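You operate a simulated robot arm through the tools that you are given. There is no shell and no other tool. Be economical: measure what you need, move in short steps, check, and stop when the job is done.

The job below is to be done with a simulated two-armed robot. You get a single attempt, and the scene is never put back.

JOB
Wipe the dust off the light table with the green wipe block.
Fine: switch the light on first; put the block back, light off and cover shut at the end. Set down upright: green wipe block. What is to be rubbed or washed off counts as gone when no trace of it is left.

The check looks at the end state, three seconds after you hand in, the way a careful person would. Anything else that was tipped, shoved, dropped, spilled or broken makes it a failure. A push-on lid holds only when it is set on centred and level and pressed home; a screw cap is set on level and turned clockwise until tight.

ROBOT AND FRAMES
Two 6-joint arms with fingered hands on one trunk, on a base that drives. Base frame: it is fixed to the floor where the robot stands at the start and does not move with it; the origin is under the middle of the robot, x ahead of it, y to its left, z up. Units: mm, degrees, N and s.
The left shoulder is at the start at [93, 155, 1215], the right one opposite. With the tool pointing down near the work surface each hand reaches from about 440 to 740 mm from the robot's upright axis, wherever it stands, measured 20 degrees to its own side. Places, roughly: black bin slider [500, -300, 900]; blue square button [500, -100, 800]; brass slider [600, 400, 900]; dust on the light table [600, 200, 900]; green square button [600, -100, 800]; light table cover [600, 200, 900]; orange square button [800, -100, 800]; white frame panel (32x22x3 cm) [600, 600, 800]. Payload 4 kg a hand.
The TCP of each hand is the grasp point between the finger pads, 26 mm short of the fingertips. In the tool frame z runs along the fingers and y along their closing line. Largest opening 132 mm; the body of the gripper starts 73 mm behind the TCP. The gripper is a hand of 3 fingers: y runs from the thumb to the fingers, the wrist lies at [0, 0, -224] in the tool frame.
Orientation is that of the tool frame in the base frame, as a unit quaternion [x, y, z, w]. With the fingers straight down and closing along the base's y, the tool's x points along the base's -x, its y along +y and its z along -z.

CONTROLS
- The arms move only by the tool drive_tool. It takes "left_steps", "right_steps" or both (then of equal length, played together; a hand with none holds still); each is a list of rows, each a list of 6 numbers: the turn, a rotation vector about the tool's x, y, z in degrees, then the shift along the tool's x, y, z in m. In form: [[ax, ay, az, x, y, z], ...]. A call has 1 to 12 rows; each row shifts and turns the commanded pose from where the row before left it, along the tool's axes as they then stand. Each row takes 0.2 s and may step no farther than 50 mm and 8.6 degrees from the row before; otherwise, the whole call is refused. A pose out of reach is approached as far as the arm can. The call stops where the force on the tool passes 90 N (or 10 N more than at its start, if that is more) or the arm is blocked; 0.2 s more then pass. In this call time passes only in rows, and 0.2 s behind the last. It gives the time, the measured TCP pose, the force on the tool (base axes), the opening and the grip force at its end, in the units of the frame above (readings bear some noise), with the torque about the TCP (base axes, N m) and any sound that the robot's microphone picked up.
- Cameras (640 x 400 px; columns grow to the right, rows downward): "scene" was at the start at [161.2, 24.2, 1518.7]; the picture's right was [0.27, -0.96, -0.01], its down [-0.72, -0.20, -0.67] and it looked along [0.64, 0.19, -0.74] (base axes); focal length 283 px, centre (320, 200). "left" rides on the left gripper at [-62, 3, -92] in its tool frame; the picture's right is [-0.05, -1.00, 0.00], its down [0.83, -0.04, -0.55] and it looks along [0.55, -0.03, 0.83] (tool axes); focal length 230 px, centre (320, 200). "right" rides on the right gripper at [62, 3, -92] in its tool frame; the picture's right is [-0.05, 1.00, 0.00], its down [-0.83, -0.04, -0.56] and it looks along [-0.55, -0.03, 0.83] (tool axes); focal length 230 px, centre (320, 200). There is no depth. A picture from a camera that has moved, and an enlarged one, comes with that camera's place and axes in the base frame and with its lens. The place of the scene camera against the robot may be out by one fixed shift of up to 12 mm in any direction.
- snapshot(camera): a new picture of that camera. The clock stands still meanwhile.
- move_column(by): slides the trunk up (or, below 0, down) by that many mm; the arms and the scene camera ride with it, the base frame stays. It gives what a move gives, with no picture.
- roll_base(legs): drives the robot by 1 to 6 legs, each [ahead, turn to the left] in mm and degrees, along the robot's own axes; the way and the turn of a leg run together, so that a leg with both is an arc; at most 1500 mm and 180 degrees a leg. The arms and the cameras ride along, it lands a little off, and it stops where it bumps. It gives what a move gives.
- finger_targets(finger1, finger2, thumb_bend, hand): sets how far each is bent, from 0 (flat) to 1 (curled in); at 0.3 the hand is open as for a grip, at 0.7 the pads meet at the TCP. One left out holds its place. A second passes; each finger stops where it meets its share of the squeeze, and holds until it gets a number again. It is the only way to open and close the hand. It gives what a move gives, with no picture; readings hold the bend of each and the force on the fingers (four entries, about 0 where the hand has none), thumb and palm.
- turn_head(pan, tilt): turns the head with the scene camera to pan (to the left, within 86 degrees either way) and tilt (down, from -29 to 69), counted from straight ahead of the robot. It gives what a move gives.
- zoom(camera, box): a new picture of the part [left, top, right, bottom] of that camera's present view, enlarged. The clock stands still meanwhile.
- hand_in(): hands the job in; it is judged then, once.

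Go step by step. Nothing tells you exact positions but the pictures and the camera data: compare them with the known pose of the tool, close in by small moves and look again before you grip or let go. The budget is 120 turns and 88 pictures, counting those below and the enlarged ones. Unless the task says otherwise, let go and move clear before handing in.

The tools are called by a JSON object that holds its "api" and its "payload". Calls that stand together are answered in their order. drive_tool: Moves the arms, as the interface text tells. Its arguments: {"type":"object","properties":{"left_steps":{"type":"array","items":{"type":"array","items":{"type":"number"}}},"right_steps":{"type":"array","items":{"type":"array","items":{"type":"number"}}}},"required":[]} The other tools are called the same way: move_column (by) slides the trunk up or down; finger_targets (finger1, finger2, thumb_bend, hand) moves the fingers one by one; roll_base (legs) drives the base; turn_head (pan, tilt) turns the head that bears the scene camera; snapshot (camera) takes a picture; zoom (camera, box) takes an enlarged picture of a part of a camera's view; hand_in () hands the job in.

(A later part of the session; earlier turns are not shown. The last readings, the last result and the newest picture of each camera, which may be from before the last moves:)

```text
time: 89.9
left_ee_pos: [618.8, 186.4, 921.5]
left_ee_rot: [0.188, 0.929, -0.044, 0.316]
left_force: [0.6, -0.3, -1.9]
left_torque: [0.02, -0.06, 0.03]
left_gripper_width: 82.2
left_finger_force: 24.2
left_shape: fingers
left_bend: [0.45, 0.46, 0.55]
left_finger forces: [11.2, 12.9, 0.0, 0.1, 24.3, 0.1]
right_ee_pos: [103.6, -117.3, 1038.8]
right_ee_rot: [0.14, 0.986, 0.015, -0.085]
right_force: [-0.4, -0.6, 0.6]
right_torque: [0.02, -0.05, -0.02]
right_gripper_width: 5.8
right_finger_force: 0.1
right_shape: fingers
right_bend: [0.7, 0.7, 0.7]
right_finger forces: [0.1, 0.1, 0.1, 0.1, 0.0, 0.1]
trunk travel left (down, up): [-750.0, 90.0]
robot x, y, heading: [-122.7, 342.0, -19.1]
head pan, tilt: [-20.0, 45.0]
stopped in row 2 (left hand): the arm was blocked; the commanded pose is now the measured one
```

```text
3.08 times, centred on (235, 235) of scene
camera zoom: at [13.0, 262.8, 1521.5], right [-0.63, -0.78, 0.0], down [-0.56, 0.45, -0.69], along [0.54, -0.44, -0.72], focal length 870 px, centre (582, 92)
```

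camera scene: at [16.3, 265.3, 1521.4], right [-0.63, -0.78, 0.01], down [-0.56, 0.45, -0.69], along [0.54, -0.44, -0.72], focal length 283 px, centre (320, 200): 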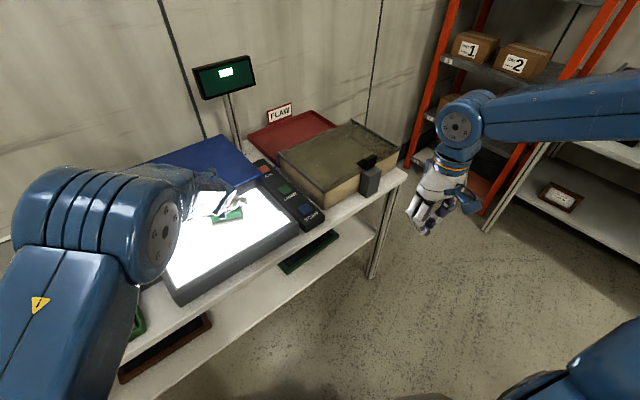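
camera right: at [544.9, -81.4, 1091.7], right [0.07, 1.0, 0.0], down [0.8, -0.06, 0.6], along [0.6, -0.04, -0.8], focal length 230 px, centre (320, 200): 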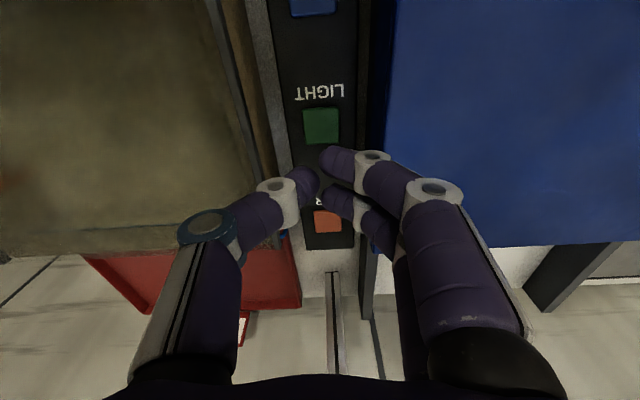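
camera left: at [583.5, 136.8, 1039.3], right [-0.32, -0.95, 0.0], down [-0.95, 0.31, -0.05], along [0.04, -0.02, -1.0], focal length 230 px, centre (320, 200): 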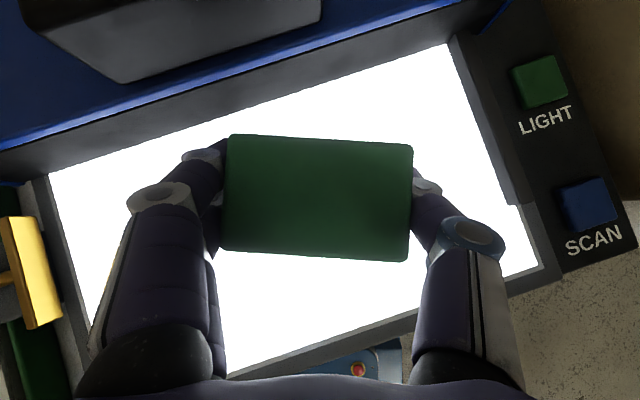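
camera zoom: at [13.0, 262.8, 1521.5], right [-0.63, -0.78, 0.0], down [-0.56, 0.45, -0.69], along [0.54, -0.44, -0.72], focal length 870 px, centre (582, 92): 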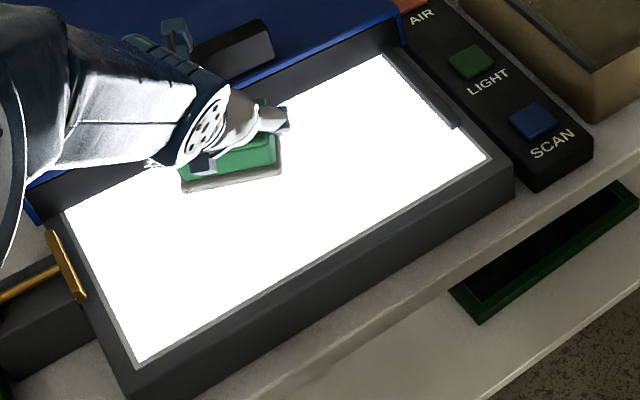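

Front area is clean. One more full pass over the far side at x ≈ 637.

{"api": "drive_tool", "payload": {"left_steps": [[0, 1.0, 0, -0.001, 0.002, 0.012], [0, 0, 0, -0.001, 0.0025, 0.0125], [0, 0, 0, -0.0048, -0.0139, 0.0029], [0, 0, 0, -0.0048, -0.0139, 0.0029], [0, 0, 0, -0.0048, -0.0139, 0.0029], [0, 0, 0, -0.0048, -0.0139, 0.0029], [0, 0, 0, -0.0048, -0.0139, 0.0029], [0, 0, 0, 0, 0, 0]]}}

```text
time: 90.5
left_ee_pos: [620.7, 189.8, 921.3]
left_ee_rot: [0.188, 0.929, -0.044, 0.317]
left_force: [-0.9, -0.2, -1.0]
left_torque: [0.04, -0.05, 0.03]
left_gripper_width: 82.2
left_finger_force: 24.7
left_shape: fingers
left_bend: [0.45, 0.46, 0.55]
left_finger forces: [11.3, 13.0, 0.0, 0.1, 24.3, 0.0]
right_ee_pos: [78.1, -104.3, 1021.3]
right_ee_rot: [0.139, 0.983, 0.018, -0.117]
right_force: [-0.4, -0.1, 0.3]
right_torque: [0.01, -0.02, -0.01]
right_gripper_width: 5.6
right_finger_force: 0.0
right_shape: fingers
right_bend: [0.7, 0.7, 0.7]
right_finger forces: [0.0, 0.1, 0.0, 0.0, 0.0, 0.1]
trunk travel left (down, up): [-750.0, 90.0]
robot x, y, heading: [-129.0, 336.7, -18.9]
head pan, tilt: [-20.0, 45.0]
stopped in row 3 (left hand): the arm was blocked; the commanded pose is now the measured one
```

After a stop the arms seem to need a moment; I'll wait a second (head call) before each retry.

{"api": "turn_head", "payload": {"pan": -21, "tilt": 45}}

{"api": "drive_tool", "payload": {"left_steps": [[0, 1.0, 0, -0.001, 0.002, 0.012], [0, 0, 0, -0.001, 0.0025, 0.0125], [0, 0, 0, -0.0048, -0.0139, 0.0029], [0, 0, 0, -0.0048, -0.0139, 0.0029], [0, 0, 0, -0.0048, -0.0139, 0.0029], [0, 0, 0, -0.0048, -0.0139, 0.0029], [0, 0, 0, -0.0048, -0.0139, 0.0029], [0, 0, 0, 0, 0, 0]]}}

```text
time: 91.1
left_ee_pos: [623.8, 190.8, 919.4]
left_ee_rot: [0.188, 0.929, -0.045, 0.316]
left_force: [0.6, -0.6, -1.6]
left_torque: [0.04, 0.0, 0.0]
left_gripper_width: 82.2
left_finger_force: 24.3
left_shape: fingers
left_bend: [0.45, 0.46, 0.55]
left_finger forces: [11.3, 12.9, 0.1, 0.0, 24.4, 0.0]
right_ee_pos: [81.5, -104.8, 1022.8]
right_ee_rot: [0.139, 0.983, 0.017, -0.117]
right_force: [-0.2, -0.6, -1.0]
right_torque: [0.03, -0.03, 0.02]
right_gripper_width: 5.9
right_finger_force: 0.1
right_shape: fingers
right_bend: [0.7, 0.7, 0.7]
right_finger forces: [0.1, 0.1, 0.0, 0.0, 0.1, 0.0]
trunk travel left (down, up): [-750.0, 90.0]
robot x, y, heading: [-127.4, 337.9, -18.8]
head pan, tilt: [-21.0, 45.0]
```

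```text
time: 91.7
left_ee_pos: [625.8, 193.2, 921.0]
left_ee_rot: [0.19, 0.929, -0.047, 0.316]
left_force: [-0.5, -0.6, -0.8]
left_torque: [-0.01, -0.02, 0.04]
left_gripper_width: 82.0
left_finger_force: 24.1
left_shape: fingers
left_bend: [0.45, 0.46, 0.55]
left_finger forces: [11.5, 13.0, 0.0, 0.0, 24.5, 0.0]
right_ee_pos: [55.4, -89.6, 1008.1]
right_ee_rot: [0.137, 0.979, 0.021, -0.148]
right_force: [-0.1, -0.2, -0.1]
right_torque: [-0.01, 0.01, 0.02]
right_gripper_width: 6.0
right_finger_force: 0.2
right_shape: fingers
right_bend: [0.7, 0.7, 0.7]
right_finger forces: [0.0, 0.1, 0.0, 0.0, 0.1, 0.0]
trunk travel left (down, up): [-750.0, 90.0]
robot x, y, heading: [-125.1, 339.6, -18.8]
head pan, tilt: [-21.0, 45.0]
stopped in row 2 (left hand): the arm was blocked; the commanded pose is now the measured one
```

I'll restore the right arm forward and level (its retraction seems tied to the stops), then retry.

{"api": "drive_tool", "payload": {"right_steps": [[0, -4, 0, -0.02, 0, -0.01], [0, -4, 0, -0.03, 0, -0.01], [0, -4, 0, -0.035, 0, -0.01], [0, -4, 0, -0.035, 0, -0.01], [0, 0, 0, -0.035, 0, -0.01], [0, 0, 0, -0.035, 0, -0.01], [0, 0, 0, -0.035, 0, 0], [0, 0, 0, -0.03, 0, 0], [0, 0, 0, 0, 0, 0]]}}

{"api": "drive_tool", "payload": {"left_steps": [[0, 1.0, 0, -0.001, 0.001, 0.01], [0, 0, 0, -0.001, 0, 0.0125], [0, 0, 0, -0.0048, -0.0139, 0.0029], [0, 0, 0, -0.0048, -0.0139, 0.0029], [0, 0, 0, -0.0048, -0.0139, 0.0029], [0, 0, 0, -0.0048, -0.0139, 0.0029], [0, 0, 0, -0.0048, -0.0139, 0.0029], [0, 0, 0, 0, 0, 0]]}}

```text
time: 93.7
left_ee_pos: [627.3, 193.5, 916.4]
left_ee_rot: [0.187, 0.929, -0.047, 0.315]
left_force: [0.0, 0.1, -1.9]
left_torque: [0.0, -0.01, 0.01]
left_gripper_width: 82.1
left_finger_force: 24.3
left_shape: fingers
left_bend: [0.45, 0.46, 0.55]
left_finger forces: [11.5, 13.0, 0.1, 0.0, 24.5, 0.1]
right_ee_pos: [317.9, -170.9, 1082.1]
right_ee_rot: [0.138, 0.99, -0.004, 0.03]
right_force: [0.3, -0.5, 0.4]
right_torque: [0.02, -0.02, 0.0]
right_gripper_width: 5.6
right_finger_force: 0.1
right_shape: fingers
right_bend: [0.7, 0.7, 0.7]
right_finger forces: [0.0, 0.0, 0.0, 0.0, 0.0, 0.1]
right hand out of reach, approached as far as the arm can: row 1
trunk travel left (down, up): [-750.0, 90.0]
robot x, y, heading: [-127.1, 340.0, -18.9]
head pan, tilt: [-21.0, 45.0]
```

```text
time: 94.3
left_ee_pos: [623.9, 196.2, 922.3]
left_ee_rot: [0.189, 0.928, -0.049, 0.318]
left_force: [-0.4, 0.0, -1.1]
left_torque: [0.0, -0.04, -0.03]
left_gripper_width: 82.0
left_finger_force: 24.2
left_shape: fingers
left_bend: [0.45, 0.46, 0.55]
left_finger forces: [11.3, 12.9, 0.0, 0.0, 24.3, 0.0]
right_ee_pos: [297.0, -162.3, 1095.7]
right_ee_rot: [0.138, 0.99, -0.004, 0.042]
right_force: [-0.9, -0.4, -0.6]
right_torque: [0.02, -0.03, 0.0]
right_gripper_width: 5.7
right_finger_force: 0.0
right_shape: fingers
right_bend: [0.7, 0.7, 0.7]
right_finger forces: [0.0, 0.1, 0.0, 0.0, 0.0, 0.0]
trunk travel left (down, up): [-750.0, 90.0]
robot x, y, heading: [-126.9, 338.3, -18.8]
head pan, tilt: [-21.0, 45.0]
stopped in row 2 (left hand): the arm was blocked; the commanded pose is now the measured one
```

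This looks like the outer edge of reach again; I'll drive 35 mm ahead after lifting slightly, then retry.

{"api": "roll_base", "payload": {"legs": [[35, 0]]}}

```text
time: 95.2
left_ee_pos: [655.2, 184.5, 920.9]
left_ee_rot: [0.188, 0.928, -0.049, 0.317]
left_force: [-0.2, 0.7, -1.0]
left_torque: [-0.01, -0.02, -0.02]
left_gripper_width: 82.2
left_finger_force: 23.6
left_shape: fingers
left_bend: [0.45, 0.46, 0.55]
left_finger forces: [11.5, 12.8, 0.0, 0.0, 24.5, 0.0]
right_ee_pos: [327.1, -173.2, 1095.3]
right_ee_rot: [0.138, 0.989, -0.005, 0.042]
right_force: [-0.5, 0.9, 0.9]
right_torque: [0.02, -0.01, 0.01]
right_gripper_width: 5.8
right_finger_force: 0.0
right_shape: fingers
right_bend: [0.7, 0.7, 0.7]
right_finger forces: [0.1, 0.0, 0.0, 0.0, 0.0, 0.0]
trunk travel left (down, up): [-750.0, 90.0]
robot x, y, heading: [-94.2, 327.9, -18.9]
head pan, tilt: [-21.0, 45.0]
```

{"api": "drive_tool", "payload": {"left_steps": [[0, 1, 0, 0.009, 0.0007, 0.0006], [0, 0, 0, 0.009, 0.0007, 0.0006], [0, 0, 0, 0.009, 0.0007, 0.0006], [0, 0, 0, 0, 0, 0]]}}

{"api": "drive_tool", "payload": {"left_steps": [[0, 0, 0, -0.0048, -0.0139, 0.0029], [0, 0, 0, -0.0048, -0.0139, 0.0029], [0, 0, 0, -0.0048, -0.0139, 0.0029], [0, 0, 0, -0.0048, -0.0139, 0.0029], [0, 0, 0, -0.0048, -0.0139, 0.0029], [0, 0, 0, -0.0048, -0.0139, 0.0029], [0, 0, 0, 0, 0, 0]]}}

{"api": "snapshot", "payload": {"camera": "left"}}

```text
time: 96.2
left_ee_pos: [635.0, 196.0, 919.0]
left_ee_rot: [0.188, 0.93, -0.048, 0.312]
left_force: [-0.3, 0.7, -1.4]
left_torque: [0.0, -0.01, -0.01]
left_gripper_width: 82.2
left_finger_force: 24.3
left_shape: fingers
left_bend: [0.45, 0.46, 0.55]
left_finger forces: [11.3, 12.8, 0.0, 0.0, 24.2, 0.1]
right_ee_pos: [315.2, -166.9, 1103.0]
right_ee_rot: [0.136, 0.99, -0.007, 0.048]
right_force: [0.5, 0.7, -0.1]
right_torque: [0.01, 0.0, 0.0]
right_gripper_width: 5.7
right_finger_force: 0.1
right_shape: fingers
right_bend: [0.7, 0.7, 0.7]
right_finger forces: [0.0, 0.0, 0.0, 0.0, 0.0, 0.1]
trunk travel left (down, up): [-750.0, 90.0]
robot x, y, heading: [-92.4, 331.0, -18.9]
head pan, tilt: [-21.0, 45.0]
```

```text
time: 97.8
left_ee_pos: [613.8, 123.7, 925.7]
left_ee_rot: [0.179, 0.93, -0.05, 0.317]
left_force: [0.3, 0.4, -0.5]
left_torque: [0.01, -0.02, -0.01]
left_gripper_width: 81.9
left_finger_force: 24.4
left_shape: fingers
left_bend: [0.45, 0.46, 0.55]
left_finger forces: [11.3, 12.8, 0.0, 0.0, 24.4, 0.1]
right_ee_pos: [295.7, -158.6, 1114.1]
right_ee_rot: [0.135, 0.989, -0.007, 0.06]
right_force: [0.8, -0.1, 0.4]
right_torque: [-0.01, -0.03, 0.03]
right_gripper_width: 5.9
right_finger_force: 0.1
right_shape: fingers
right_bend: [0.7, 0.7, 0.7]
right_finger forces: [0.1, 0.0, 0.1, 0.0, 0.0, 0.1]
trunk travel left (down, up): [-750.0, 90.0]
robot x, y, heading: [-98.1, 327.3, -18.7]
head pan, tilt: [-21.0, 45.0]
stopped in row 7 (left hand): the arm was blocked; the commanded pose is now the measured one
```

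```text
24 pictures are left
camera left: at [608.6, 127.1, 1035.1], right [-0.33, -0.95, 0.01], down [-0.94, 0.32, -0.07], along [0.06, -0.03, -1.0], focal length 230 px, centre (320, 200)
```

left: 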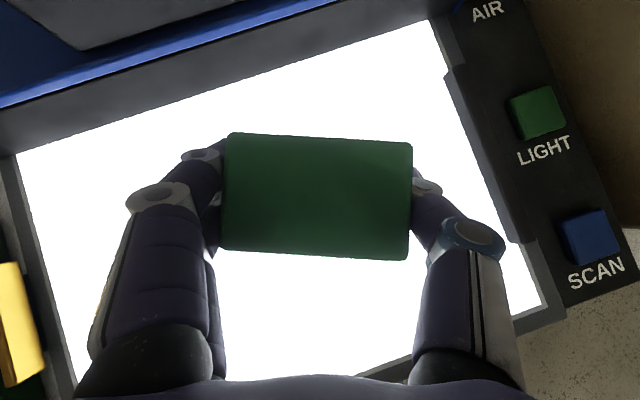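

That pass was slightly above the glass. I'll lift and look for remaining dust.

{"api": "drive_tool", "payload": {"left_steps": [[0, 0, 0, -0.012, -0.01, -0.016], [0, 0, 0, -0.012, -0.015, -0.016], [0, 0, 0, -0.012, -0.015, -0.016], [0, 0, 0, 0, 0, 0]]}}

{"api": "snapshot", "payload": {"camera": "left"}}

{"api": "zoom", "payload": {"camera": "scene", "box": [120, 160, 310, 300]}}

```text
time: 98.6
left_ee_pos: [625.7, 132.5, 976.3]
left_ee_rot: [0.154, 0.935, -0.053, 0.314]
left_force: [-0.7, 0.2, -1.5]
left_torque: [-0.01, -0.02, 0.02]
left_gripper_width: 82.1
left_finger_force: 23.7
left_shape: fingers
left_bend: [0.45, 0.46, 0.54]
left_finger forces: [11.2, 12.6, 0.0, 0.1, 23.9, 0.0]
left hand out of reach, approached as far as the arm can: row 1, 2, 3
right_ee_pos: [281.4, -151.2, 1120.6]
right_ee_rot: [0.132, 0.989, -0.009, 0.069]
right_force: [-0.2, 0.5, 0.1]
right_torque: [-0.01, -0.02, -0.01]
right_gripper_width: 5.8
right_finger_force: 0.1
right_shape: fingers
right_bend: [0.7, 0.7, 0.7]
right_finger forces: [0.0, 0.0, 0.0, 0.0, 0.0, 0.0]
trunk travel left (down, up): [-750.0, 90.0]
robot x, y, heading: [-94.7, 334.9, -19.0]
head pan, tilt: [-21.0, 45.0]
stopped in row 4 (left hand): the arm was blocked; the commanded pose is now the measured one
```

```text
23 pictures are left
camera left: at [621.7, 137.5, 1084.7], right [-0.28, -0.96, 0.03], down [-0.96, 0.28, -0.06], along [0.05, -0.05, -1.0], focal length 230 px, centre (320, 200)
```

left: 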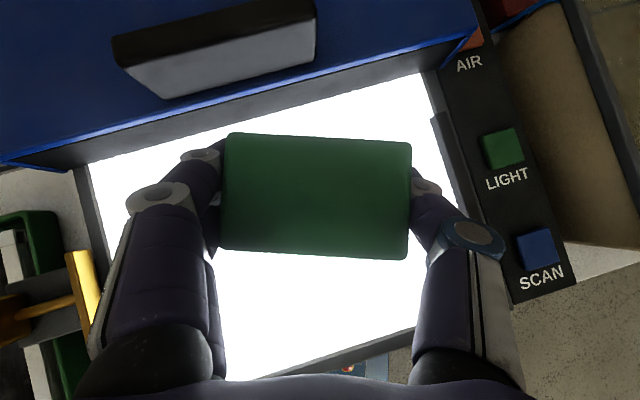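

```text
2.86 times, centred on (215, 230) of scene
camera zoom: at [45.5, 254.5, 1521.7], right [-0.64, -0.77, 0.01], down [-0.55, 0.46, -0.7], along [0.53, -0.45, -0.72], focal length 808 px, centre (620, 114)
```

zoom: 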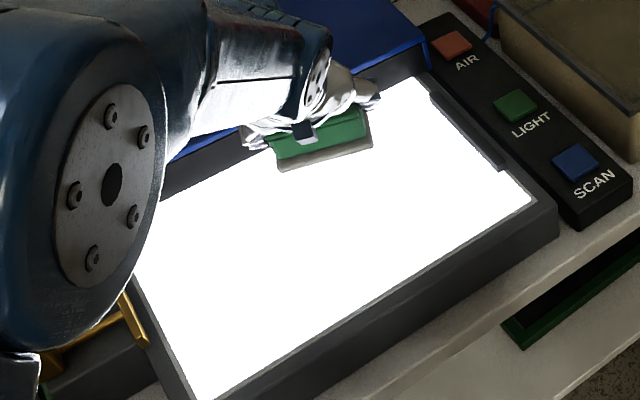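

The dust zone looks clean now. Returning the block: back up, turn left to heading 0.

{"api": "roll_base", "payload": {"legs": [[-60, 0], [0, 19]]}}

```text
time: 100.5
left_ee_pos: [566.7, 362.5, 976.7]
left_ee_rot: [0.003, 0.949, -0.019, 0.315]
left_force: [-0.7, 0.5, -1.8]
left_torque: [0.0, -0.01, 0.03]
left_gripper_width: 82.0
left_finger_force: 23.0
left_shape: fingers
left_bend: [0.45, 0.46, 0.54]
left_finger forces: [11.3, 12.5, 0.0, 0.1, 23.7, 0.1]
right_ee_pos: [296.7, -17.3, 1128.0]
right_ee_rot: [0.004, 0.997, 0.0, 0.075]
right_force: [-0.4, 0.2, -0.2]
right_torque: [-0.02, 0.01, -0.01]
right_gripper_width: 5.6
right_finger_force: 0.0
right_shape: fingers
right_bend: [0.7, 0.7, 0.7]
right_finger forces: [0.1, 0.0, 0.1, 0.0, 0.0, 0.0]
trunk travel left (down, up): [-750.0, 90.0]
robot x, y, heading: [-148.4, 343.3, -5.4]
head pan, tilt: [-21.0, 45.0]
stopped in leg 2: the robot was blocked; the commanded pose is now the measured one
```

{"api": "roll_base", "payload": {"legs": [[0, 6]]}}

{"api": "turn_head", "payload": {"pan": -5, "tilt": 42}}

{"api": "snapshot", "payload": {"camera": "scene"}}

```text
time: 101.5
left_ee_pos: [568.5, 440.4, 993.1]
left_ee_rot: [-0.051, 0.944, -0.001, 0.327]
left_force: [0.4, -0.1, -1.6]
left_torque: [0.01, -0.04, 0.03]
left_gripper_width: 81.8
left_finger_force: 24.2
left_shape: fingers
left_bend: [0.45, 0.46, 0.54]
left_finger forces: [11.3, 12.6, 0.0, 0.0, 23.8, 0.0]
right_ee_pos: [335.4, 31.4, 1128.6]
right_ee_rot: [-0.051, 0.996, 0.004, 0.077]
right_force: [0.8, -1.2, -0.4]
right_torque: [0.01, 0.0, 0.01]
right_gripper_width: 5.6
right_finger_force: 0.1
right_shape: fingers
right_bend: [0.7, 0.7, 0.7]
right_finger forces: [0.1, 0.1, 0.0, 0.0, 0.0, 0.0]
trunk travel left (down, up): [-750.0, 90.0]
robot x, y, heading: [-149.4, 343.1, 0.8]
head pan, tilt: [-21.0, 45.0]
```

```text
time: 102.3
left_ee_pos: [550.4, 456.2, 987.9]
left_ee_rot: [-0.069, 0.944, -0.007, 0.324]
left_force: [0.0, -0.4, -1.2]
left_torque: [0.03, 0.01, 0.01]
left_gripper_width: 81.9
left_finger_force: 23.9
left_shape: fingers
left_bend: [0.45, 0.46, 0.54]
left_finger forces: [11.2, 12.6, 0.0, 0.0, 23.7, 0.1]
right_ee_pos: [309.9, 34.2, 1107.4]
right_ee_rot: [-0.051, 0.998, 0.005, 0.044]
right_force: [-0.2, -0.4, -0.2]
right_torque: [0.0, 0.02, 0.02]
right_gripper_width: 5.4
right_finger_force: 0.1
right_shape: fingers
right_bend: [0.7, 0.7, 0.7]
right_finger forces: [0.0, 0.0, 0.0, 0.0, 0.0, 0.0]
trunk travel left (down, up): [-750.0, 90.0]
robot x, y, heading: [-151.5, 343.2, 0.5]
head pan, tilt: [-5.0, 42.0]
```

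```text
21 pictures are left
camera scene: at [17.1, 340.9, 1525.6], right [-0.08, -1.0, 0.0], down [-0.68, 0.05, -0.73], along [0.73, -0.06, -0.68], focal length 283 px, centre (320, 200)
```

scene: 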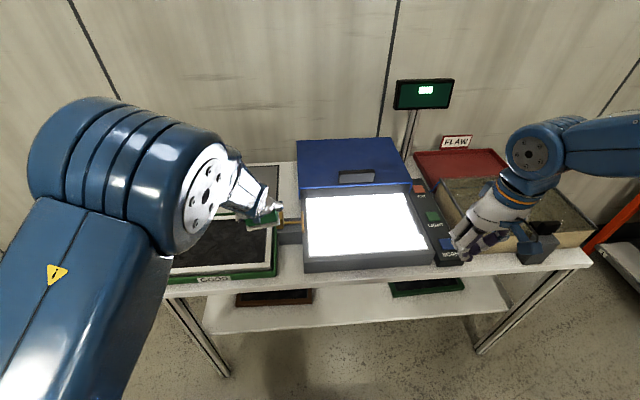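

{"api": "zoom", "payload": {"camera": "scene", "box": [295, 180, 445, 275]}}

```text
4.21 times, centred on (370, 228) of scene
camera zoom: at [17.1, 340.9, 1525.6], right [-0.08, -1.0, 0.0], down [-0.68, 0.05, -0.73], along [0.73, -0.06, -0.68], focal length 1191 px, centre (110, 84)
```

zoom: 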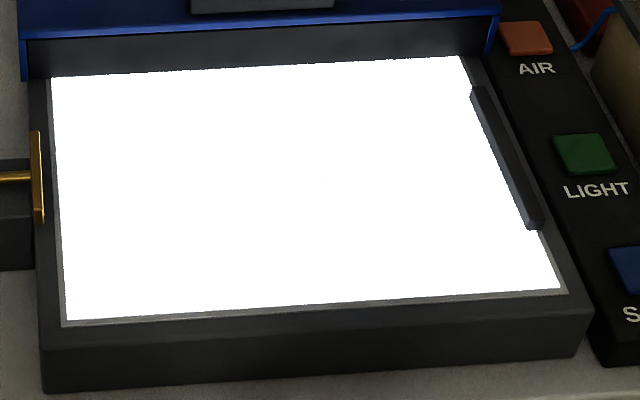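

I notice a possible faint speck near the centre; zooming deeper.

{"api": "zoom", "payload": {"camera": "scene", "box": [345, 205, 395, 240]}}

```text
11.43 times, centred on (370, 222) of scene
camera zoom: at [17.1, 340.9, 1525.6], right [-0.08, -1.0, 0.0], down [-0.68, 0.05, -0.73], along [0.73, -0.06, -0.68], focal length 3232 px, centre (-251, -57)
```

zoom: 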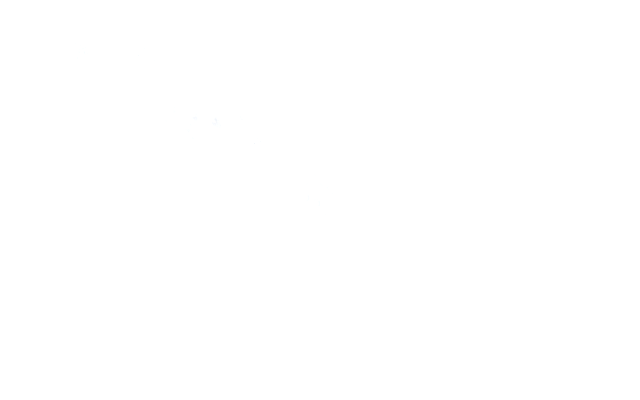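

A very faint trace remains near [640, 160]. I'll go back and rub that area more thoroughly: same base pose as before.

{"api": "roll_base", "payload": {"legs": [[25, 0], [0, -19.5]]}}

```text
time: 103.6
left_ee_pos: [564.4, 432.9, 992.5]
left_ee_rot: [-0.072, 0.941, -0.025, 0.329]
left_force: [0.4, -0.3, -0.3]
left_torque: [0.0, 0.11, 0.0]
left_gripper_width: 81.9
left_finger_force: 23.3
left_shape: fingers
left_bend: [0.46, 0.46, 0.54]
left_finger forces: [11.1, 12.5, 0.1, 0.1, 23.6, 0.1]
right_ee_pos: [281.0, 12.5, 1090.7]
right_ee_rot: [-0.018, 1.0, 0.001, 0.007]
right_force: [-2.6, 1.4, -1.9]
right_torque: [-0.08, -0.24, -0.01]
right_gripper_width: 5.4
right_finger_force: 0.0
right_shape: fingers
right_bend: [0.7, 0.7, 0.7]
right_finger forces: [0.0, 0.2, 0.0, 0.1, 0.1, 0.0]
trunk travel left (down, up): [-750.0, 90.0]
robot x, y, heading: [-126.8, 343.9, -3.4]
head pan, tilt: [-5.0, 42.0]
stopped in leg 2: the robot was blocked; the commanded pose is now the measured one
```

{"api": "roll_base", "payload": {"legs": [[0, -15.5]]}}

```text
time: 104.5
left_ee_pos: [567.8, 405.4, 1000.8]
left_ee_rot: [-0.071, 0.941, -0.035, 0.33]
left_force: [-0.6, 0.9, -1.6]
left_torque: [-0.01, -0.02, -0.04]
left_gripper_width: 82.0
left_finger_force: 23.8
left_shape: fingers
left_bend: [0.46, 0.46, 0.54]
left_finger forces: [11.1, 12.6, 0.0, 0.1, 23.4, 0.1]
right_ee_pos: [236.5, 0.8, 1072.7]
right_ee_rot: [0.008, 1.0, -0.001, -0.029]
right_force: [-0.5, -0.2, -1.5]
right_torque: [-0.04, -0.04, -0.01]
right_gripper_width: 5.8
right_finger_force: 0.0
right_shape: fingers
right_bend: [0.7, 0.7, 0.7]
right_finger forces: [0.1, 0.0, 0.0, 0.0, 0.1, 0.0]
trunk travel left (down, up): [-750.0, 90.0]
robot x, y, heading: [-125.8, 342.8, -6.0]
head pan, tilt: [-5.0, 42.0]
stopped in leg 1: the robot was blocked; the commanded pose is now the measured one
```

{"api": "roll_base", "payload": {"legs": [[0, -6.5]]}}

{"api": "roll_base", "payload": {"legs": [[0, -6.5]]}}

```text
time: 105.4
left_ee_pos: [525.1, 396.5, 990.4]
left_ee_rot: [-0.075, 0.943, -0.063, 0.319]
left_force: [-0.1, 0.1, -1.4]
left_torque: [-0.01, -0.02, -0.02]
left_gripper_width: 81.5
left_finger_force: 23.6
left_shape: fingers
left_bend: [0.45, 0.46, 0.54]
left_finger forces: [11.1, 12.5, 0.0, 0.0, 23.2, 0.1]
right_ee_pos: [184.3, -6.2, 1058.1]
right_ee_rot: [0.036, 0.998, -0.003, -0.06]
right_force: [0.4, 0.5, -0.7]
right_torque: [-0.01, -0.05, -0.03]
right_gripper_width: 5.7
right_finger_force: 0.1
right_shape: fingers
right_bend: [0.7, 0.7, 0.7]
right_finger forces: [0.0, 0.0, 0.1, 0.0, 0.1, 0.0]
trunk travel left (down, up): [-750.0, 90.0]
robot x, y, heading: [-125.9, 344.6, -9.4]
head pan, tilt: [-5.0, 42.0]
stopped in leg 1: the robot was blocked; the commanded pose is now the measured one
```

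```text
time: 106.4
left_ee_pos: [529.1, 321.6, 996.5]
left_ee_rot: [-0.022, 0.944, -0.082, 0.32]
left_force: [-0.2, -0.1, -0.8]
left_torque: [-0.02, 0.01, 0.0]
left_gripper_width: 81.5
left_finger_force: 23.8
left_shape: fingers
left_bend: [0.45, 0.46, 0.54]
left_finger forces: [11.1, 12.4, 0.0, 0.1, 23.3, 0.0]
right_ee_pos: [158.7, -43.4, 1064.9]
right_ee_rot: [0.092, 0.995, -0.005, -0.044]
right_force: [-0.1, 0.3, -0.4]
right_torque: [0.0, 0.05, 0.0]
right_gripper_width: 5.7
right_finger_force: 0.0
right_shape: fingers
right_bend: [0.7, 0.7, 0.7]
right_finger forces: [0.1, 0.0, 0.0, 0.0, 0.0, 0.1]
trunk travel left (down, up): [-750.0, 90.0]
robot x, y, heading: [-126.4, 344.7, -16.1]
head pan, tilt: [-5.0, 42.0]
```

Extending the left arm toward the dust and the right arm forward.

{"api": "drive_tool", "payload": {"left_steps": [[0, 0, 0, 0, -0.02, 0.0185], [0, 0, 0, 0, -0.022, 0.0185], [0, 0, 0, 0, -0.022, 0.0185], [0, 0, 0, 0, -0.022, 0.0185], [0, 0, 0, 0, -0.022, 0.0185], [0, 0, 0, 0, -0.022, 0.0], [0, 0, 0, 0, 0, 0]], "right_steps": [[0, -2, 0, -0.02, 0, -0.01], [0, -3, 0, -0.035, 0, -0.01], [0, 0, 0, -0.035, 0, 0], [0, 0, 0, -0.035, 0, 0], [0, 0, 0, -0.035, 0, 0], [0, 0, 0, -0.035, 0, 0], [0, 0, 0, 0, 0, 0]]}}

```text
time: 108.0
left_ee_pos: [590.5, 232.8, 974.5]
left_ee_rot: [-0.048, 0.941, -0.09, 0.323]
left_force: [0.1, 0.1, -0.6]
left_torque: [0.0, 0.01, 0.0]
left_gripper_width: 81.8
left_finger_force: 23.1
left_shape: fingers
left_bend: [0.45, 0.46, 0.54]
left_finger forces: [11.0, 12.5, 0.0, 0.0, 23.1, 0.0]
left hand out of reach, approached as far as the arm can: row 3, 4, 5, 6
right_ee_pos: [336.1, -75.7, 1088.7]
right_ee_rot: [0.09, 0.996, -0.01, 0.008]
right_force: [-0.1, 0.4, 0.9]
right_torque: [-0.04, 0.0, 0.01]
right_gripper_width: 5.6
right_finger_force: 0.0
right_shape: fingers
right_bend: [0.7, 0.7, 0.7]
right_finger forces: [0.0, 0.0, 0.0, 0.1, 0.0, 0.0]
right hand out of reach, approached as far as the arm can: row 1
trunk travel left (down, up): [-750.0, 90.0]
robot x, y, heading: [-123.4, 349.6, -16.1]
head pan, tilt: [-5.0, 42.0]
```

{"api": "drive_tool", "payload": {"left_steps": [[0.9, 0.9, 6.8, -0.003, 0, 0.005], [0.9, 0.9, 6.8, 0, 0, 0.005], [0.9, 0.9, 6.8, 0, 0, 0.005], [0.9, 0.9, 6.8, 0, 0, 0.005], [0, 0, 0, 0, 0, 0]]}}

```text
time: 109.2
left_ee_pos: [591.2, 212.1, 943.7]
left_ee_rot: [0.211, 0.924, -0.027, 0.317]
left_force: [0.4, 0.7, -1.1]
left_torque: [0.03, 0.02, 0.01]
left_gripper_width: 81.7
left_finger_force: 23.2
left_shape: fingers
left_bend: [0.45, 0.46, 0.54]
left_finger forces: [10.9, 12.2, 0.1, 0.0, 23.2, 0.0]
left hand out of reach, approached as far as the arm can: row 4
right_ee_pos: [336.9, -76.7, 1087.9]
right_ee_rot: [0.091, 0.996, -0.01, 0.008]
right_force: [-0.3, 0.2, 0.8]
right_torque: [0.02, 0.01, 0.0]
right_gripper_width: 5.8
right_finger_force: 0.2
right_shape: fingers
right_bend: [0.7, 0.7, 0.7]
right_finger forces: [0.1, 0.1, 0.0, 0.0, 0.1, 0.0]
trunk travel left (down, up): [-750.0, 90.0]
robot x, y, heading: [-123.1, 342.0, -15.9]
head pan, tilt: [-5.0, 42.0]
```

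{"api": "drive_tool", "payload": {"left_steps": [[2.6, 0.8, -0.9, 0.0009, -0.0055, 0.011], [0, 0, 0, 0.0009, -0.0055, 0.011], [0, 0, 0, 0.0009, -0.0055, 0.011], [0, 0, 0, 0.0009, -0.0055, 0.009], [0, 0, 0, 0, 0, 0]]}}

```text
time: 110.4
left_ee_pos: [603.0, 182.1, 903.3]
left_ee_rot: [0.21, 0.925, -0.051, 0.312]
left_force: [14.9, 7.3, 26.7]
left_torque: [0.09, -0.24, -0.2]
left_gripper_width: 81.7
left_finger_force: 25.5
left_shape: fingers
left_bend: [0.45, 0.47, 0.56]
left_finger forces: [13.5, 19.1, 0.1, 0.0, 18.8, 0.1]
left hand out of reach, approached as far as the arm can: row 1, 2, 3, 4
right_ee_pos: [334.3, -75.2, 1091.3]
right_ee_rot: [0.09, 0.996, -0.011, 0.01]
right_force: [0.0, -0.3, 0.0]
right_torque: [0.0, -0.01, -0.01]
right_gripper_width: 5.9
right_finger_force: 0.1
right_shape: fingers
right_bend: [0.7, 0.7, 0.7]
right_finger forces: [0.1, 0.0, 0.0, 0.0, 0.0, 0.0]
trunk travel left (down, up): [-750.0, 90.0]
robot x, y, heading: [-121.8, 345.5, -15.9]
head pan, tilt: [-5.0, 42.0]
```

Flat contact with firm pressure. Scrubbing in a raster: −y, +x, +y, +x.

{"api": "drive_tool", "payload": {"left_steps": [[0, 0, 0, -0.0006, 0, -0.0008], [0, 0, 0, -0.0043, -0.0109, 0.0022], [0, 0, 0, -0.0043, -0.0109, 0.0022], [0, 0, 0, -0.0043, -0.0109, 0.0022], [0, 0, 0, -0.0085, 0.0051, 0.0069], [0, 0, 0, 0.0043, 0.0109, -0.0022], [0, 0, 0, 0.0043, 0.0109, -0.0022], [0, 0, 0, 0.0043, 0.0109, -0.0022], [0, 0, 0, 0.0043, 0.0109, -0.0022], [0, 0, 0, -0.0085, 0.0051, 0.0069], [0, 0, 0, 0, 0, 0]]}}

```text
time: 111.4
left_ee_pos: [588.9, 156.2, 905.3]
left_ee_rot: [0.205, 0.928, -0.051, 0.307]
left_force: [-0.5, 0.4, -1.3]
left_torque: [-0.06, -0.05, -0.02]
left_gripper_width: 82.2
left_finger_force: 24.3
left_shape: fingers
left_bend: [0.45, 0.47, 0.55]
left_finger forces: [11.6, 13.0, 0.0, 0.0, 24.4, 0.0]
left hand out of reach, approached as far as the arm can: row 2
right_ee_pos: [318.7, -73.1, 1096.4]
right_ee_rot: [0.09, 0.996, -0.009, 0.018]
right_force: [-0.7, 0.0, -0.7]
right_torque: [0.0, 0.01, -0.01]
right_gripper_width: 5.1
right_finger_force: 0.0
right_shape: fingers
right_bend: [0.7, 0.7, 0.7]
right_finger forces: [0.0, 0.0, 0.0, 0.1, 0.0, 0.0]
trunk travel left (down, up): [-750.0, 90.0]
robot x, y, heading: [-126.0, 346.4, -15.8]
head pan, tilt: [-5.0, 42.0]
stopped in row 5 (left hand): the arm was blocked; the commanded pose is now the measured one
```

{"api": "drive_tool", "payload": {"left_steps": [[0, 0, 0, 0.0022, 0, 0.0028], [0, 0, 0, -0.0085, 0.0051, 0.0069], [0, 0, 0, -0.0085, 0.0051, 0.0069], [0, 0, 0, -0.0085, 0.0051, 0.0069], [0, 0, 0, -0.0085, 0.0051, 0.0069], [0, 0, 0, 0.0043, 0.0109, -0.0022], [0, 0, 0, 0.0043, 0.0109, -0.0022], [0, 0, 0, 0.0043, 0.0109, -0.0022], [0, 0, 0, 0, 0, 0]]}}

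```text
time: 112.1
left_ee_pos: [588.4, 162.2, 913.3]
left_ee_rot: [0.2, 0.928, -0.053, 0.311]
left_force: [-0.5, 0.0, -1.6]
left_torque: [0.0, -0.01, -0.04]
left_gripper_width: 82.1
left_finger_force: 23.8
left_shape: fingers
left_bend: [0.45, 0.47, 0.55]
left_finger forces: [11.7, 12.6, 0.0, 0.0, 24.2, 0.0]
left hand out of reach, approached as far as the arm can: row 1
right_ee_pos: [299.1, -65.1, 1107.3]
right_ee_rot: [0.089, 0.996, -0.011, 0.028]
right_force: [-0.3, 0.5, -0.3]
right_torque: [-0.03, -0.02, -0.02]
right_gripper_width: 5.4
right_finger_force: 0.1
right_shape: fingers
right_bend: [0.7, 0.7, 0.7]
right_finger forces: [0.0, 0.1, 0.0, 0.0, 0.0, 0.0]
trunk travel left (down, up): [-750.0, 90.0]
robot x, y, heading: [-127.6, 344.9, -16.0]
head pan, tilt: [-5.0, 42.0]
stopped in row 3 (left hand): the arm was blocked; the commanded pose is now the measured one
```

{"api": "drive_tool", "payload": {"left_steps": [[0, 0.5, 0, -0.0074, 0.0055, 0.0099], [0, 0, 0, -0.0074, 0.0055, 0.0099], [0, 0, 0, -0.0074, 0.0055, 0.0099], [0, 0, 0, -0.0074, 0.0055, 0.0099], [0, 0, 0, 0, 0, 0]]}}

{"api": "drive_tool", "payload": {"left_steps": [[0, 0, 0, 0.0043, 0.0109, -0.0022], [0, 0, 0, 0.0043, 0.0109, -0.0022], [0, 0, 0, 0.0043, 0.0109, -0.0022], [0, 0, 0, -0.0043, -0.0109, 0.0022], [0, 0, 0, -0.0043, -0.0109, 0.0022], [0, 0, 0, -0.0043, -0.0109, 0.0022], [0, 0, 0, -0.0043, -0.0109, 0.0022], [0, 0, 0, -0.0043, -0.0109, 0.0022], [0, 0, 0, 0, 0, 0]]}}

```text
time: 112.7
left_ee_pos: [594.5, 162.8, 926.9]
left_ee_rot: [0.205, 0.923, -0.051, 0.321]
left_force: [0.1, 0.0, -1.6]
left_torque: [0.01, -0.02, 0.01]
left_gripper_width: 82.1
left_finger_force: 23.9
left_shape: fingers
left_bend: [0.45, 0.46, 0.55]
left_finger forces: [11.7, 12.9, 0.0, 0.0, 24.6, 0.1]
right_ee_pos: [281.1, -57.7, 1117.6]
right_ee_rot: [0.088, 0.995, -0.014, 0.036]
right_force: [-0.2, 0.1, -0.9]
right_torque: [0.01, -0.03, -0.03]
right_gripper_width: 5.4
right_finger_force: 0.1
right_shape: fingers
right_bend: [0.7, 0.7, 0.7]
right_finger forces: [0.0, 0.0, 0.0, 0.1, 0.0, 0.0]
trunk travel left (down, up): [-750.0, 90.0]
robot x, y, heading: [-126.2, 344.8, -15.9]
head pan, tilt: [-5.0, 42.0]
stopped in row 2 (left hand): the arm was blocked; the commanded pose is now the measured one
```

```text
time: 114.6
left_ee_pos: [597.0, 164.5, 934.3]
left_ee_rot: [0.191, 0.925, -0.053, 0.324]
left_force: [0.0, 0.9, -0.4]
left_torque: [-0.03, -0.02, 0.0]
left_gripper_width: 82.2
left_finger_force: 24.3
left_shape: fingers
left_bend: [0.45, 0.46, 0.55]
left_finger forces: [11.4, 12.5, 0.0, 0.0, 23.9, 0.0]
left hand out of reach, approached as far as the arm can: row 7, 8
right_ee_pos: [262.1, -50.4, 1125.5]
right_ee_rot: [0.088, 0.995, -0.015, 0.046]
right_force: [-0.6, -0.1, 0.8]
right_torque: [0.02, -0.02, -0.02]
right_gripper_width: 5.7
right_finger_force: 0.0
right_shape: fingers
right_bend: [0.7, 0.7, 0.7]
right_finger forces: [0.0, 0.0, 0.0, 0.1, 0.0, 0.0]
trunk travel left (down, up): [-750.0, 90.0]
robot x, y, heading: [-124.3, 343.5, -15.8]
head pan, tilt: [-5.0, 42.0]
stopped in row 9 (left hand): the arm was blocked; the commanded pose is now the measured one
```

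{"api": "turn_head", "payload": {"pan": -10, "tilt": 42}}

{"api": "drive_tool", "payload": {"left_steps": [[0, 1, 0, 0, 0.0023, 0.0104], [0, 0.8, 0, 0, 0.0023, 0.0104], [0, 0, 0, 0, 0.0023, 0.0104], [0, 0, 0, 0, 0.0023, 0.0108], [0, 0, 0, 0, 0, 0]]}}

```text
time: 115.2
left_ee_pos: [599.6, 163.5, 938.8]
left_ee_rot: [0.191, 0.924, -0.051, 0.328]
left_force: [0.2, 0.4, -1.2]
left_torque: [0.02, 0.01, 0.0]
left_gripper_width: 82.3
left_finger_force: 24.5
left_shape: fingers
left_bend: [0.45, 0.46, 0.55]
left_finger forces: [11.5, 12.5, 0.1, 0.1, 24.0, 0.0]
right_ee_pos: [264.3, -51.4, 1125.8]
right_ee_rot: [0.088, 0.995, -0.015, 0.045]
right_force: [-0.2, 0.2, 0.2]
right_torque: [0.02, 0.0, 0.01]
right_gripper_width: 5.8
right_finger_force: 0.1
right_shape: fingers
right_bend: [0.7, 0.7, 0.7]
right_finger forces: [0.1, 0.0, 0.0, 0.0, 0.0, 0.1]
trunk travel left (down, up): [-750.0, 90.0]
robot x, y, heading: [-123.0, 350.1, -15.8]
head pan, tilt: [-10.0, 42.0]
```

```text
time: 115.8
left_ee_pos: [595.6, 165.8, 933.4]
left_ee_rot: [0.191, 0.927, -0.047, 0.32]
left_force: [-0.1, 0.7, -1.5]
left_torque: [0.0, -0.02, -0.01]
left_gripper_width: 82.1
left_finger_force: 24.4
left_shape: fingers
left_bend: [0.45, 0.46, 0.54]
left_finger forces: [11.4, 12.5, 0.0, 0.0, 23.9, 0.1]
right_ee_pos: [243.7, -44.9, 1128.0]
right_ee_rot: [0.088, 0.995, -0.015, 0.049]
right_force: [-0.4, -0.1, -1.0]
right_torque: [-0.02, -0.03, -0.02]
right_gripper_width: 5.9
right_finger_force: 0.1
right_shape: fingers
right_bend: [0.7, 0.7, 0.7]
right_finger forces: [0.0, 0.0, 0.0, 0.0, 0.0, 0.1]
trunk travel left (down, up): [-750.0, 90.0]
robot x, y, heading: [-123.5, 346.7, -15.8]
head pan, tilt: [-10.0, 42.0]
stopped in row 3 (left hand): the arm was blocked; the commanded pose is now the measured one
```

I'll use several very short calls in one go, so a jolt costs less.

{"api": "drive_tool", "payload": {"left_steps": [[0, 0.8, 0, 0, 0.003, 0.015], [0, 0, 0, 0, 0.003, 0.015]]}}

{"api": "drive_tool", "payload": {"left_steps": [[0, 0, 0, 0, 0.002, 0.006], [0, 0, 0, 0, 0, 0.0]]}}

```text
time: 116.4
left_ee_pos: [596.3, 165.8, 927.7]
left_ee_rot: [0.198, 0.925, -0.047, 0.32]
left_force: [0.4, 0.0, -1.3]
left_torque: [0.01, 0.0, -0.01]
left_gripper_width: 82.0
left_finger_force: 23.6
left_shape: fingers
left_bend: [0.45, 0.46, 0.54]
left_finger forces: [11.4, 12.5, 0.0, 0.1, 23.8, 0.0]
right_ee_pos: [218.4, -37.4, 1109.0]
right_ee_rot: [0.086, 0.996, -0.009, 0.017]
right_force: [-0.1, 0.5, -0.6]
right_torque: [0.01, 0.0, -0.01]
right_gripper_width: 5.8
right_finger_force: 0.1
right_shape: fingers
right_bend: [0.7, 0.7, 0.7]
right_finger forces: [0.0, 0.1, 0.0, 0.0, 0.0, 0.0]
trunk travel left (down, up): [-750.0, 90.0]
robot x, y, heading: [-123.0, 344.4, -16.0]
head pan, tilt: [-10.0, 42.0]
stopped in row 2 (left hand): the arm was blocked; the commanded pose is now the measured one
```

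```text
time: 117.0
left_ee_pos: [601.1, 158.7, 932.2]
left_ee_rot: [0.206, 0.921, -0.047, 0.328]
left_force: [0.5, 0.7, -0.6]
left_torque: [0.02, 0.05, 0.01]
left_gripper_width: 81.8
left_finger_force: 23.5
left_shape: fingers
left_bend: [0.45, 0.46, 0.54]
left_finger forces: [11.3, 12.5, 0.0, 0.0, 23.8, 0.0]
right_ee_pos: [220.4, -36.8, 1109.0]
right_ee_rot: [0.086, 0.996, -0.01, 0.019]
right_force: [-0.1, 0.1, -0.4]
right_torque: [0.0, -0.03, 0.01]
right_gripper_width: 5.6
right_finger_force: 0.1
right_shape: fingers
right_bend: [0.7, 0.7, 0.7]
right_finger forces: [0.0, 0.0, 0.0, 0.1, 0.1, 0.0]
trunk travel left (down, up): [-750.0, 90.0]
robot x, y, heading: [-124.5, 346.2, -15.9]
head pan, tilt: [-10.0, 42.0]
```

I'll move the hand aside and check the glass again before deciding on more rubbing.

{"api": "drive_tool", "payload": {"left_steps": [[0, 0, 0, -0.005, 0.02, -0.012], [0, 0, 0, -0.005, 0.03, -0.012], [0, 0, 0, 0, 0.03, -0.006]]}}

{"api": "snapshot", "payload": {"camera": "scene"}}

```text
time: 117.8
left_ee_pos: [613.3, 226.4, 947.9]
left_ee_rot: [0.211, 0.918, -0.04, 0.333]
left_force: [-0.4, 0.1, -1.1]
left_torque: [0.04, -0.01, 0.0]
left_gripper_width: 81.9
left_finger_force: 24.2
left_shape: fingers
left_bend: [0.45, 0.46, 0.54]
left_finger forces: [11.4, 12.6, 0.1, 0.0, 23.8, 0.1]
left hand out of reach, approached as far as the arm can: row 2, 3
right_ee_pos: [222.4, -37.1, 1109.9]
right_ee_rot: [0.086, 0.996, -0.011, 0.019]
right_force: [0.5, 0.0, -1.5]
right_torque: [0.0, 0.02, 0.01]
right_gripper_width: 5.5
right_finger_force: 0.1
right_shape: fingers
right_bend: [0.7, 0.7, 0.7]
right_finger forces: [0.0, 0.0, 0.0, 0.0, 0.1, 0.0]
trunk travel left (down, up): [-750.0, 90.0]
robot x, y, heading: [-123.8, 342.6, -16.0]
head pan, tilt: [-10.0, 42.0]
```

```text
18 pictures are left
camera scene: at [32.9, 290.8, 1525.5], right [-0.44, -0.9, 0.0], down [-0.62, 0.29, -0.73], along [0.66, -0.32, -0.68], focal length 283 px, centre (320, 200)
```

scene: 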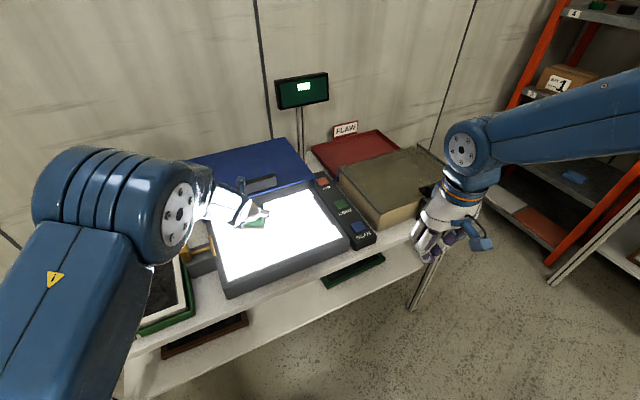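

{"api": "zoom", "payload": {"camera": "scene", "box": [252, 200, 308, 240]}}

```text
10.00 times, centred on (280, 220) of scene
camera zoom: at [32.9, 290.8, 1525.5], right [-0.44, -0.9, 0.0], down [-0.62, 0.29, -0.73], along [0.66, -0.32, -0.68], focal length 2828 px, centre (720, 0)
```

zoom: 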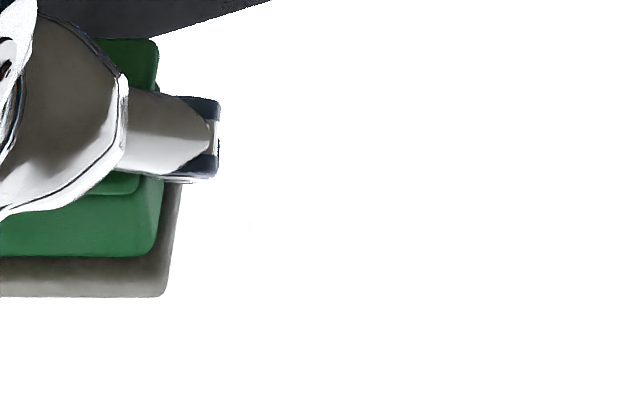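

The trace at about [640, 160] persists; my pad hadn't reached that far because of reach. Driving 40 mm ahead.

{"api": "roll_base", "payload": {"legs": [[40, 0]]}}

```text
time: 118.7
left_ee_pos: [644.8, 215.2, 952.9]
left_ee_rot: [0.21, 0.917, -0.04, 0.336]
left_force: [-0.1, -0.1, -0.3]
left_torque: [-0.01, 0.01, 0.03]
left_gripper_width: 81.9
left_finger_force: 23.6
left_shape: fingers
left_bend: [0.45, 0.46, 0.54]
left_finger forces: [11.4, 12.6, 0.0, 0.0, 23.9, 0.0]
right_ee_pos: [252.6, -45.8, 1111.3]
right_ee_rot: [0.085, 0.996, -0.01, 0.022]
right_force: [-0.7, -0.2, 0.5]
right_torque: [-0.01, -0.07, -0.01]
right_gripper_width: 5.4
right_finger_force: 0.0
right_shape: fingers
right_bend: [0.7, 0.7, 0.7]
right_finger forces: [0.1, 0.1, 0.0, 0.0, 0.0, 0.0]
trunk travel left (down, up): [-750.0, 90.0]
robot x, y, heading: [-86.5, 332.5, -15.8]
head pan, tilt: [-10.0, 42.0]
```

{"api": "drive_tool", "payload": {"left_steps": [[0.9, 1.3, -0.4, 0.007, -0.006, 0.0093], [0.8, 1.3, -0.3, 0.007, -0.006, 0.0093], [0, 0, 0, 0.007, -0.006, 0.0093], [0, 0, 0, 0.007, -0.006, 0.0093], [0, 0, 0, 0, 0, 0]]}}

```text
time: 119.9
left_ee_pos: [626.2, 199.9, 914.6]
left_ee_rot: [0.21, 0.924, -0.052, 0.317]
left_force: [0.1, 0.3, -1.5]
left_torque: [0.01, 0.01, 0.01]
left_gripper_width: 82.0
left_finger_force: 23.4
left_shape: fingers
left_bend: [0.45, 0.46, 0.54]
left_finger forces: [11.3, 12.7, 0.0, 0.0, 24.0, 0.0]
left hand out of reach, approached as far as the arm can: row 2, 3
right_ee_pos: [233.5, -38.9, 1090.7]
right_ee_rot: [0.084, 0.996, -0.005, -0.012]
right_force: [0.1, 0.1, 0.7]
right_torque: [0.01, 0.03, 0.01]
right_gripper_width: 5.9
right_finger_force: 0.0
right_shape: fingers
right_bend: [0.7, 0.7, 0.7]
right_finger forces: [0.1, 0.0, 0.0, 0.0, 0.0, 0.0]
trunk travel left (down, up): [-750.0, 90.0]
robot x, y, heading: [-89.2, 336.8, -16.1]
head pan, tilt: [-10.0, 42.0]
```

{"api": "drive_tool", "payload": {"left_steps": [[0, 0.4, 0, -0.002, -0.0025, 0.0095], [0, 0, 0, -0.002, -0.0025, 0.0095], [0, 0, 0, -0.0043, -0.0109, 0.0022], [0, 0, 0, -0.0043, -0.0109, 0.0022], [0, 0, 0, -0.0043, -0.0109, 0.0022], [0, 0, 0, -0.0043, -0.0109, 0.0022], [0, 0, 0, 0, 0, 0]]}}

```text
time: 121.5
left_ee_pos: [625.8, 152.0, 910.4]
left_ee_rot: [0.2, 0.925, -0.05, 0.318]
left_force: [-0.3, 0.1, -1.0]
left_torque: [0.03, -0.01, 0.01]
left_gripper_width: 82.0
left_finger_force: 24.0
left_shape: fingers
left_bend: [0.45, 0.46, 0.55]
left_finger forces: [11.3, 12.9, 0.1, 0.0, 24.2, 0.0]
right_ee_pos: [203.0, -31.4, 1074.6]
right_ee_rot: [0.084, 0.996, 0.002, -0.04]
right_force: [-0.3, 0.2, 0.6]
right_torque: [0.04, -0.02, 0.02]
right_gripper_width: 5.4
right_finger_force: 0.3
right_shape: fingers
right_bend: [0.7, 0.7, 0.7]
right_finger forces: [0.0, 0.0, 0.0, 0.1, 0.0, 0.1]
trunk travel left (down, up): [-750.0, 90.0]
robot x, y, heading: [-85.9, 334.8, -15.6]
head pan, tilt: [-10.0, 42.0]
stopped in row 7 (left hand): the arm was blocked; the commanded pose is now the measured one
```

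{"api": "drive_tool", "payload": {"left_steps": [[0, 0.5, 0, 0.002, 0.005, 0.0115], [0, 0, 0, 0, 0, 0.001], [0, 0, 0, 0.0043, 0.0109, -0.0022], [0, 0, 0, 0.0043, 0.0109, -0.0022], [0, 0, 0, -0.0043, -0.0109, 0.0022], [0, 0, 0, -0.0043, -0.0109, 0.0022], [0, 0, 0, -0.0043, -0.0109, 0.0022]]}}

{"api": "drive_tool", "payload": {"left_steps": [[0, 0, 0, 0.0015, 0, 0.002], [0, 0, 0, 0.0043, 0.0109, -0.0022], [0, 0, 0, 0.0043, 0.0109, -0.0022], [0, 0, 0, 0.0043, 0.0109, -0.0022]]}}

```text
time: 123.1
left_ee_pos: [632.9, 135.1, 903.9]
left_ee_rot: [0.209, 0.924, -0.049, 0.316]
left_force: [0.5, 0.2, 0.0]
left_torque: [0.0, -0.02, -0.01]
left_gripper_width: 82.3
left_finger_force: 24.6
left_shape: fingers
left_bend: [0.45, 0.46, 0.55]
left_finger forces: [11.3, 12.8, 0.1, 0.0, 24.1, 0.1]
right_ee_pos: [205.7, -31.7, 1074.8]
right_ee_rot: [0.084, 0.996, 0.001, -0.039]
right_force: [0.4, -0.4, 0.0]
right_torque: [0.0, -0.01, -0.01]
right_gripper_width: 5.7
right_finger_force: 0.0
right_shape: fingers
right_bend: [0.7, 0.7, 0.7]
right_finger forces: [0.0, 0.1, 0.0, 0.1, 0.1, 0.1]
trunk travel left (down, up): [-750.0, 90.0]
robot x, y, heading: [-91.2, 337.1, -15.6]
head pan, tilt: [-10.0, 42.0]
```

```text
time: 124.1
left_ee_pos: [633.2, 169.0, 902.5]
left_ee_rot: [0.209, 0.924, -0.049, 0.317]
left_force: [-0.4, -3.3, 3.6]
left_torque: [0.04, 0.0, 0.0]
left_gripper_width: 82.1
left_finger_force: 24.5
left_shape: fingers
left_bend: [0.45, 0.46, 0.55]
left_finger forces: [10.5, 11.8, 0.0, 0.0, 25.9, 0.1]
right_ee_pos: [205.3, -30.3, 1074.0]
right_ee_rot: [0.083, 0.996, 0.001, -0.039]
right_force: [0.1, -0.3, 0.0]
right_torque: [0.0, -0.03, 0.0]
right_gripper_width: 5.7
right_finger_force: 0.1
right_shape: fingers
right_bend: [0.7, 0.7, 0.7]
right_finger forces: [0.0, 0.0, 0.0, 0.1, 0.0, 0.1]
trunk travel left (down, up): [-750.0, 90.0]
robot x, y, heading: [-89.8, 335.5, -16.1]
head pan, tilt: [-10.0, 42.0]
```

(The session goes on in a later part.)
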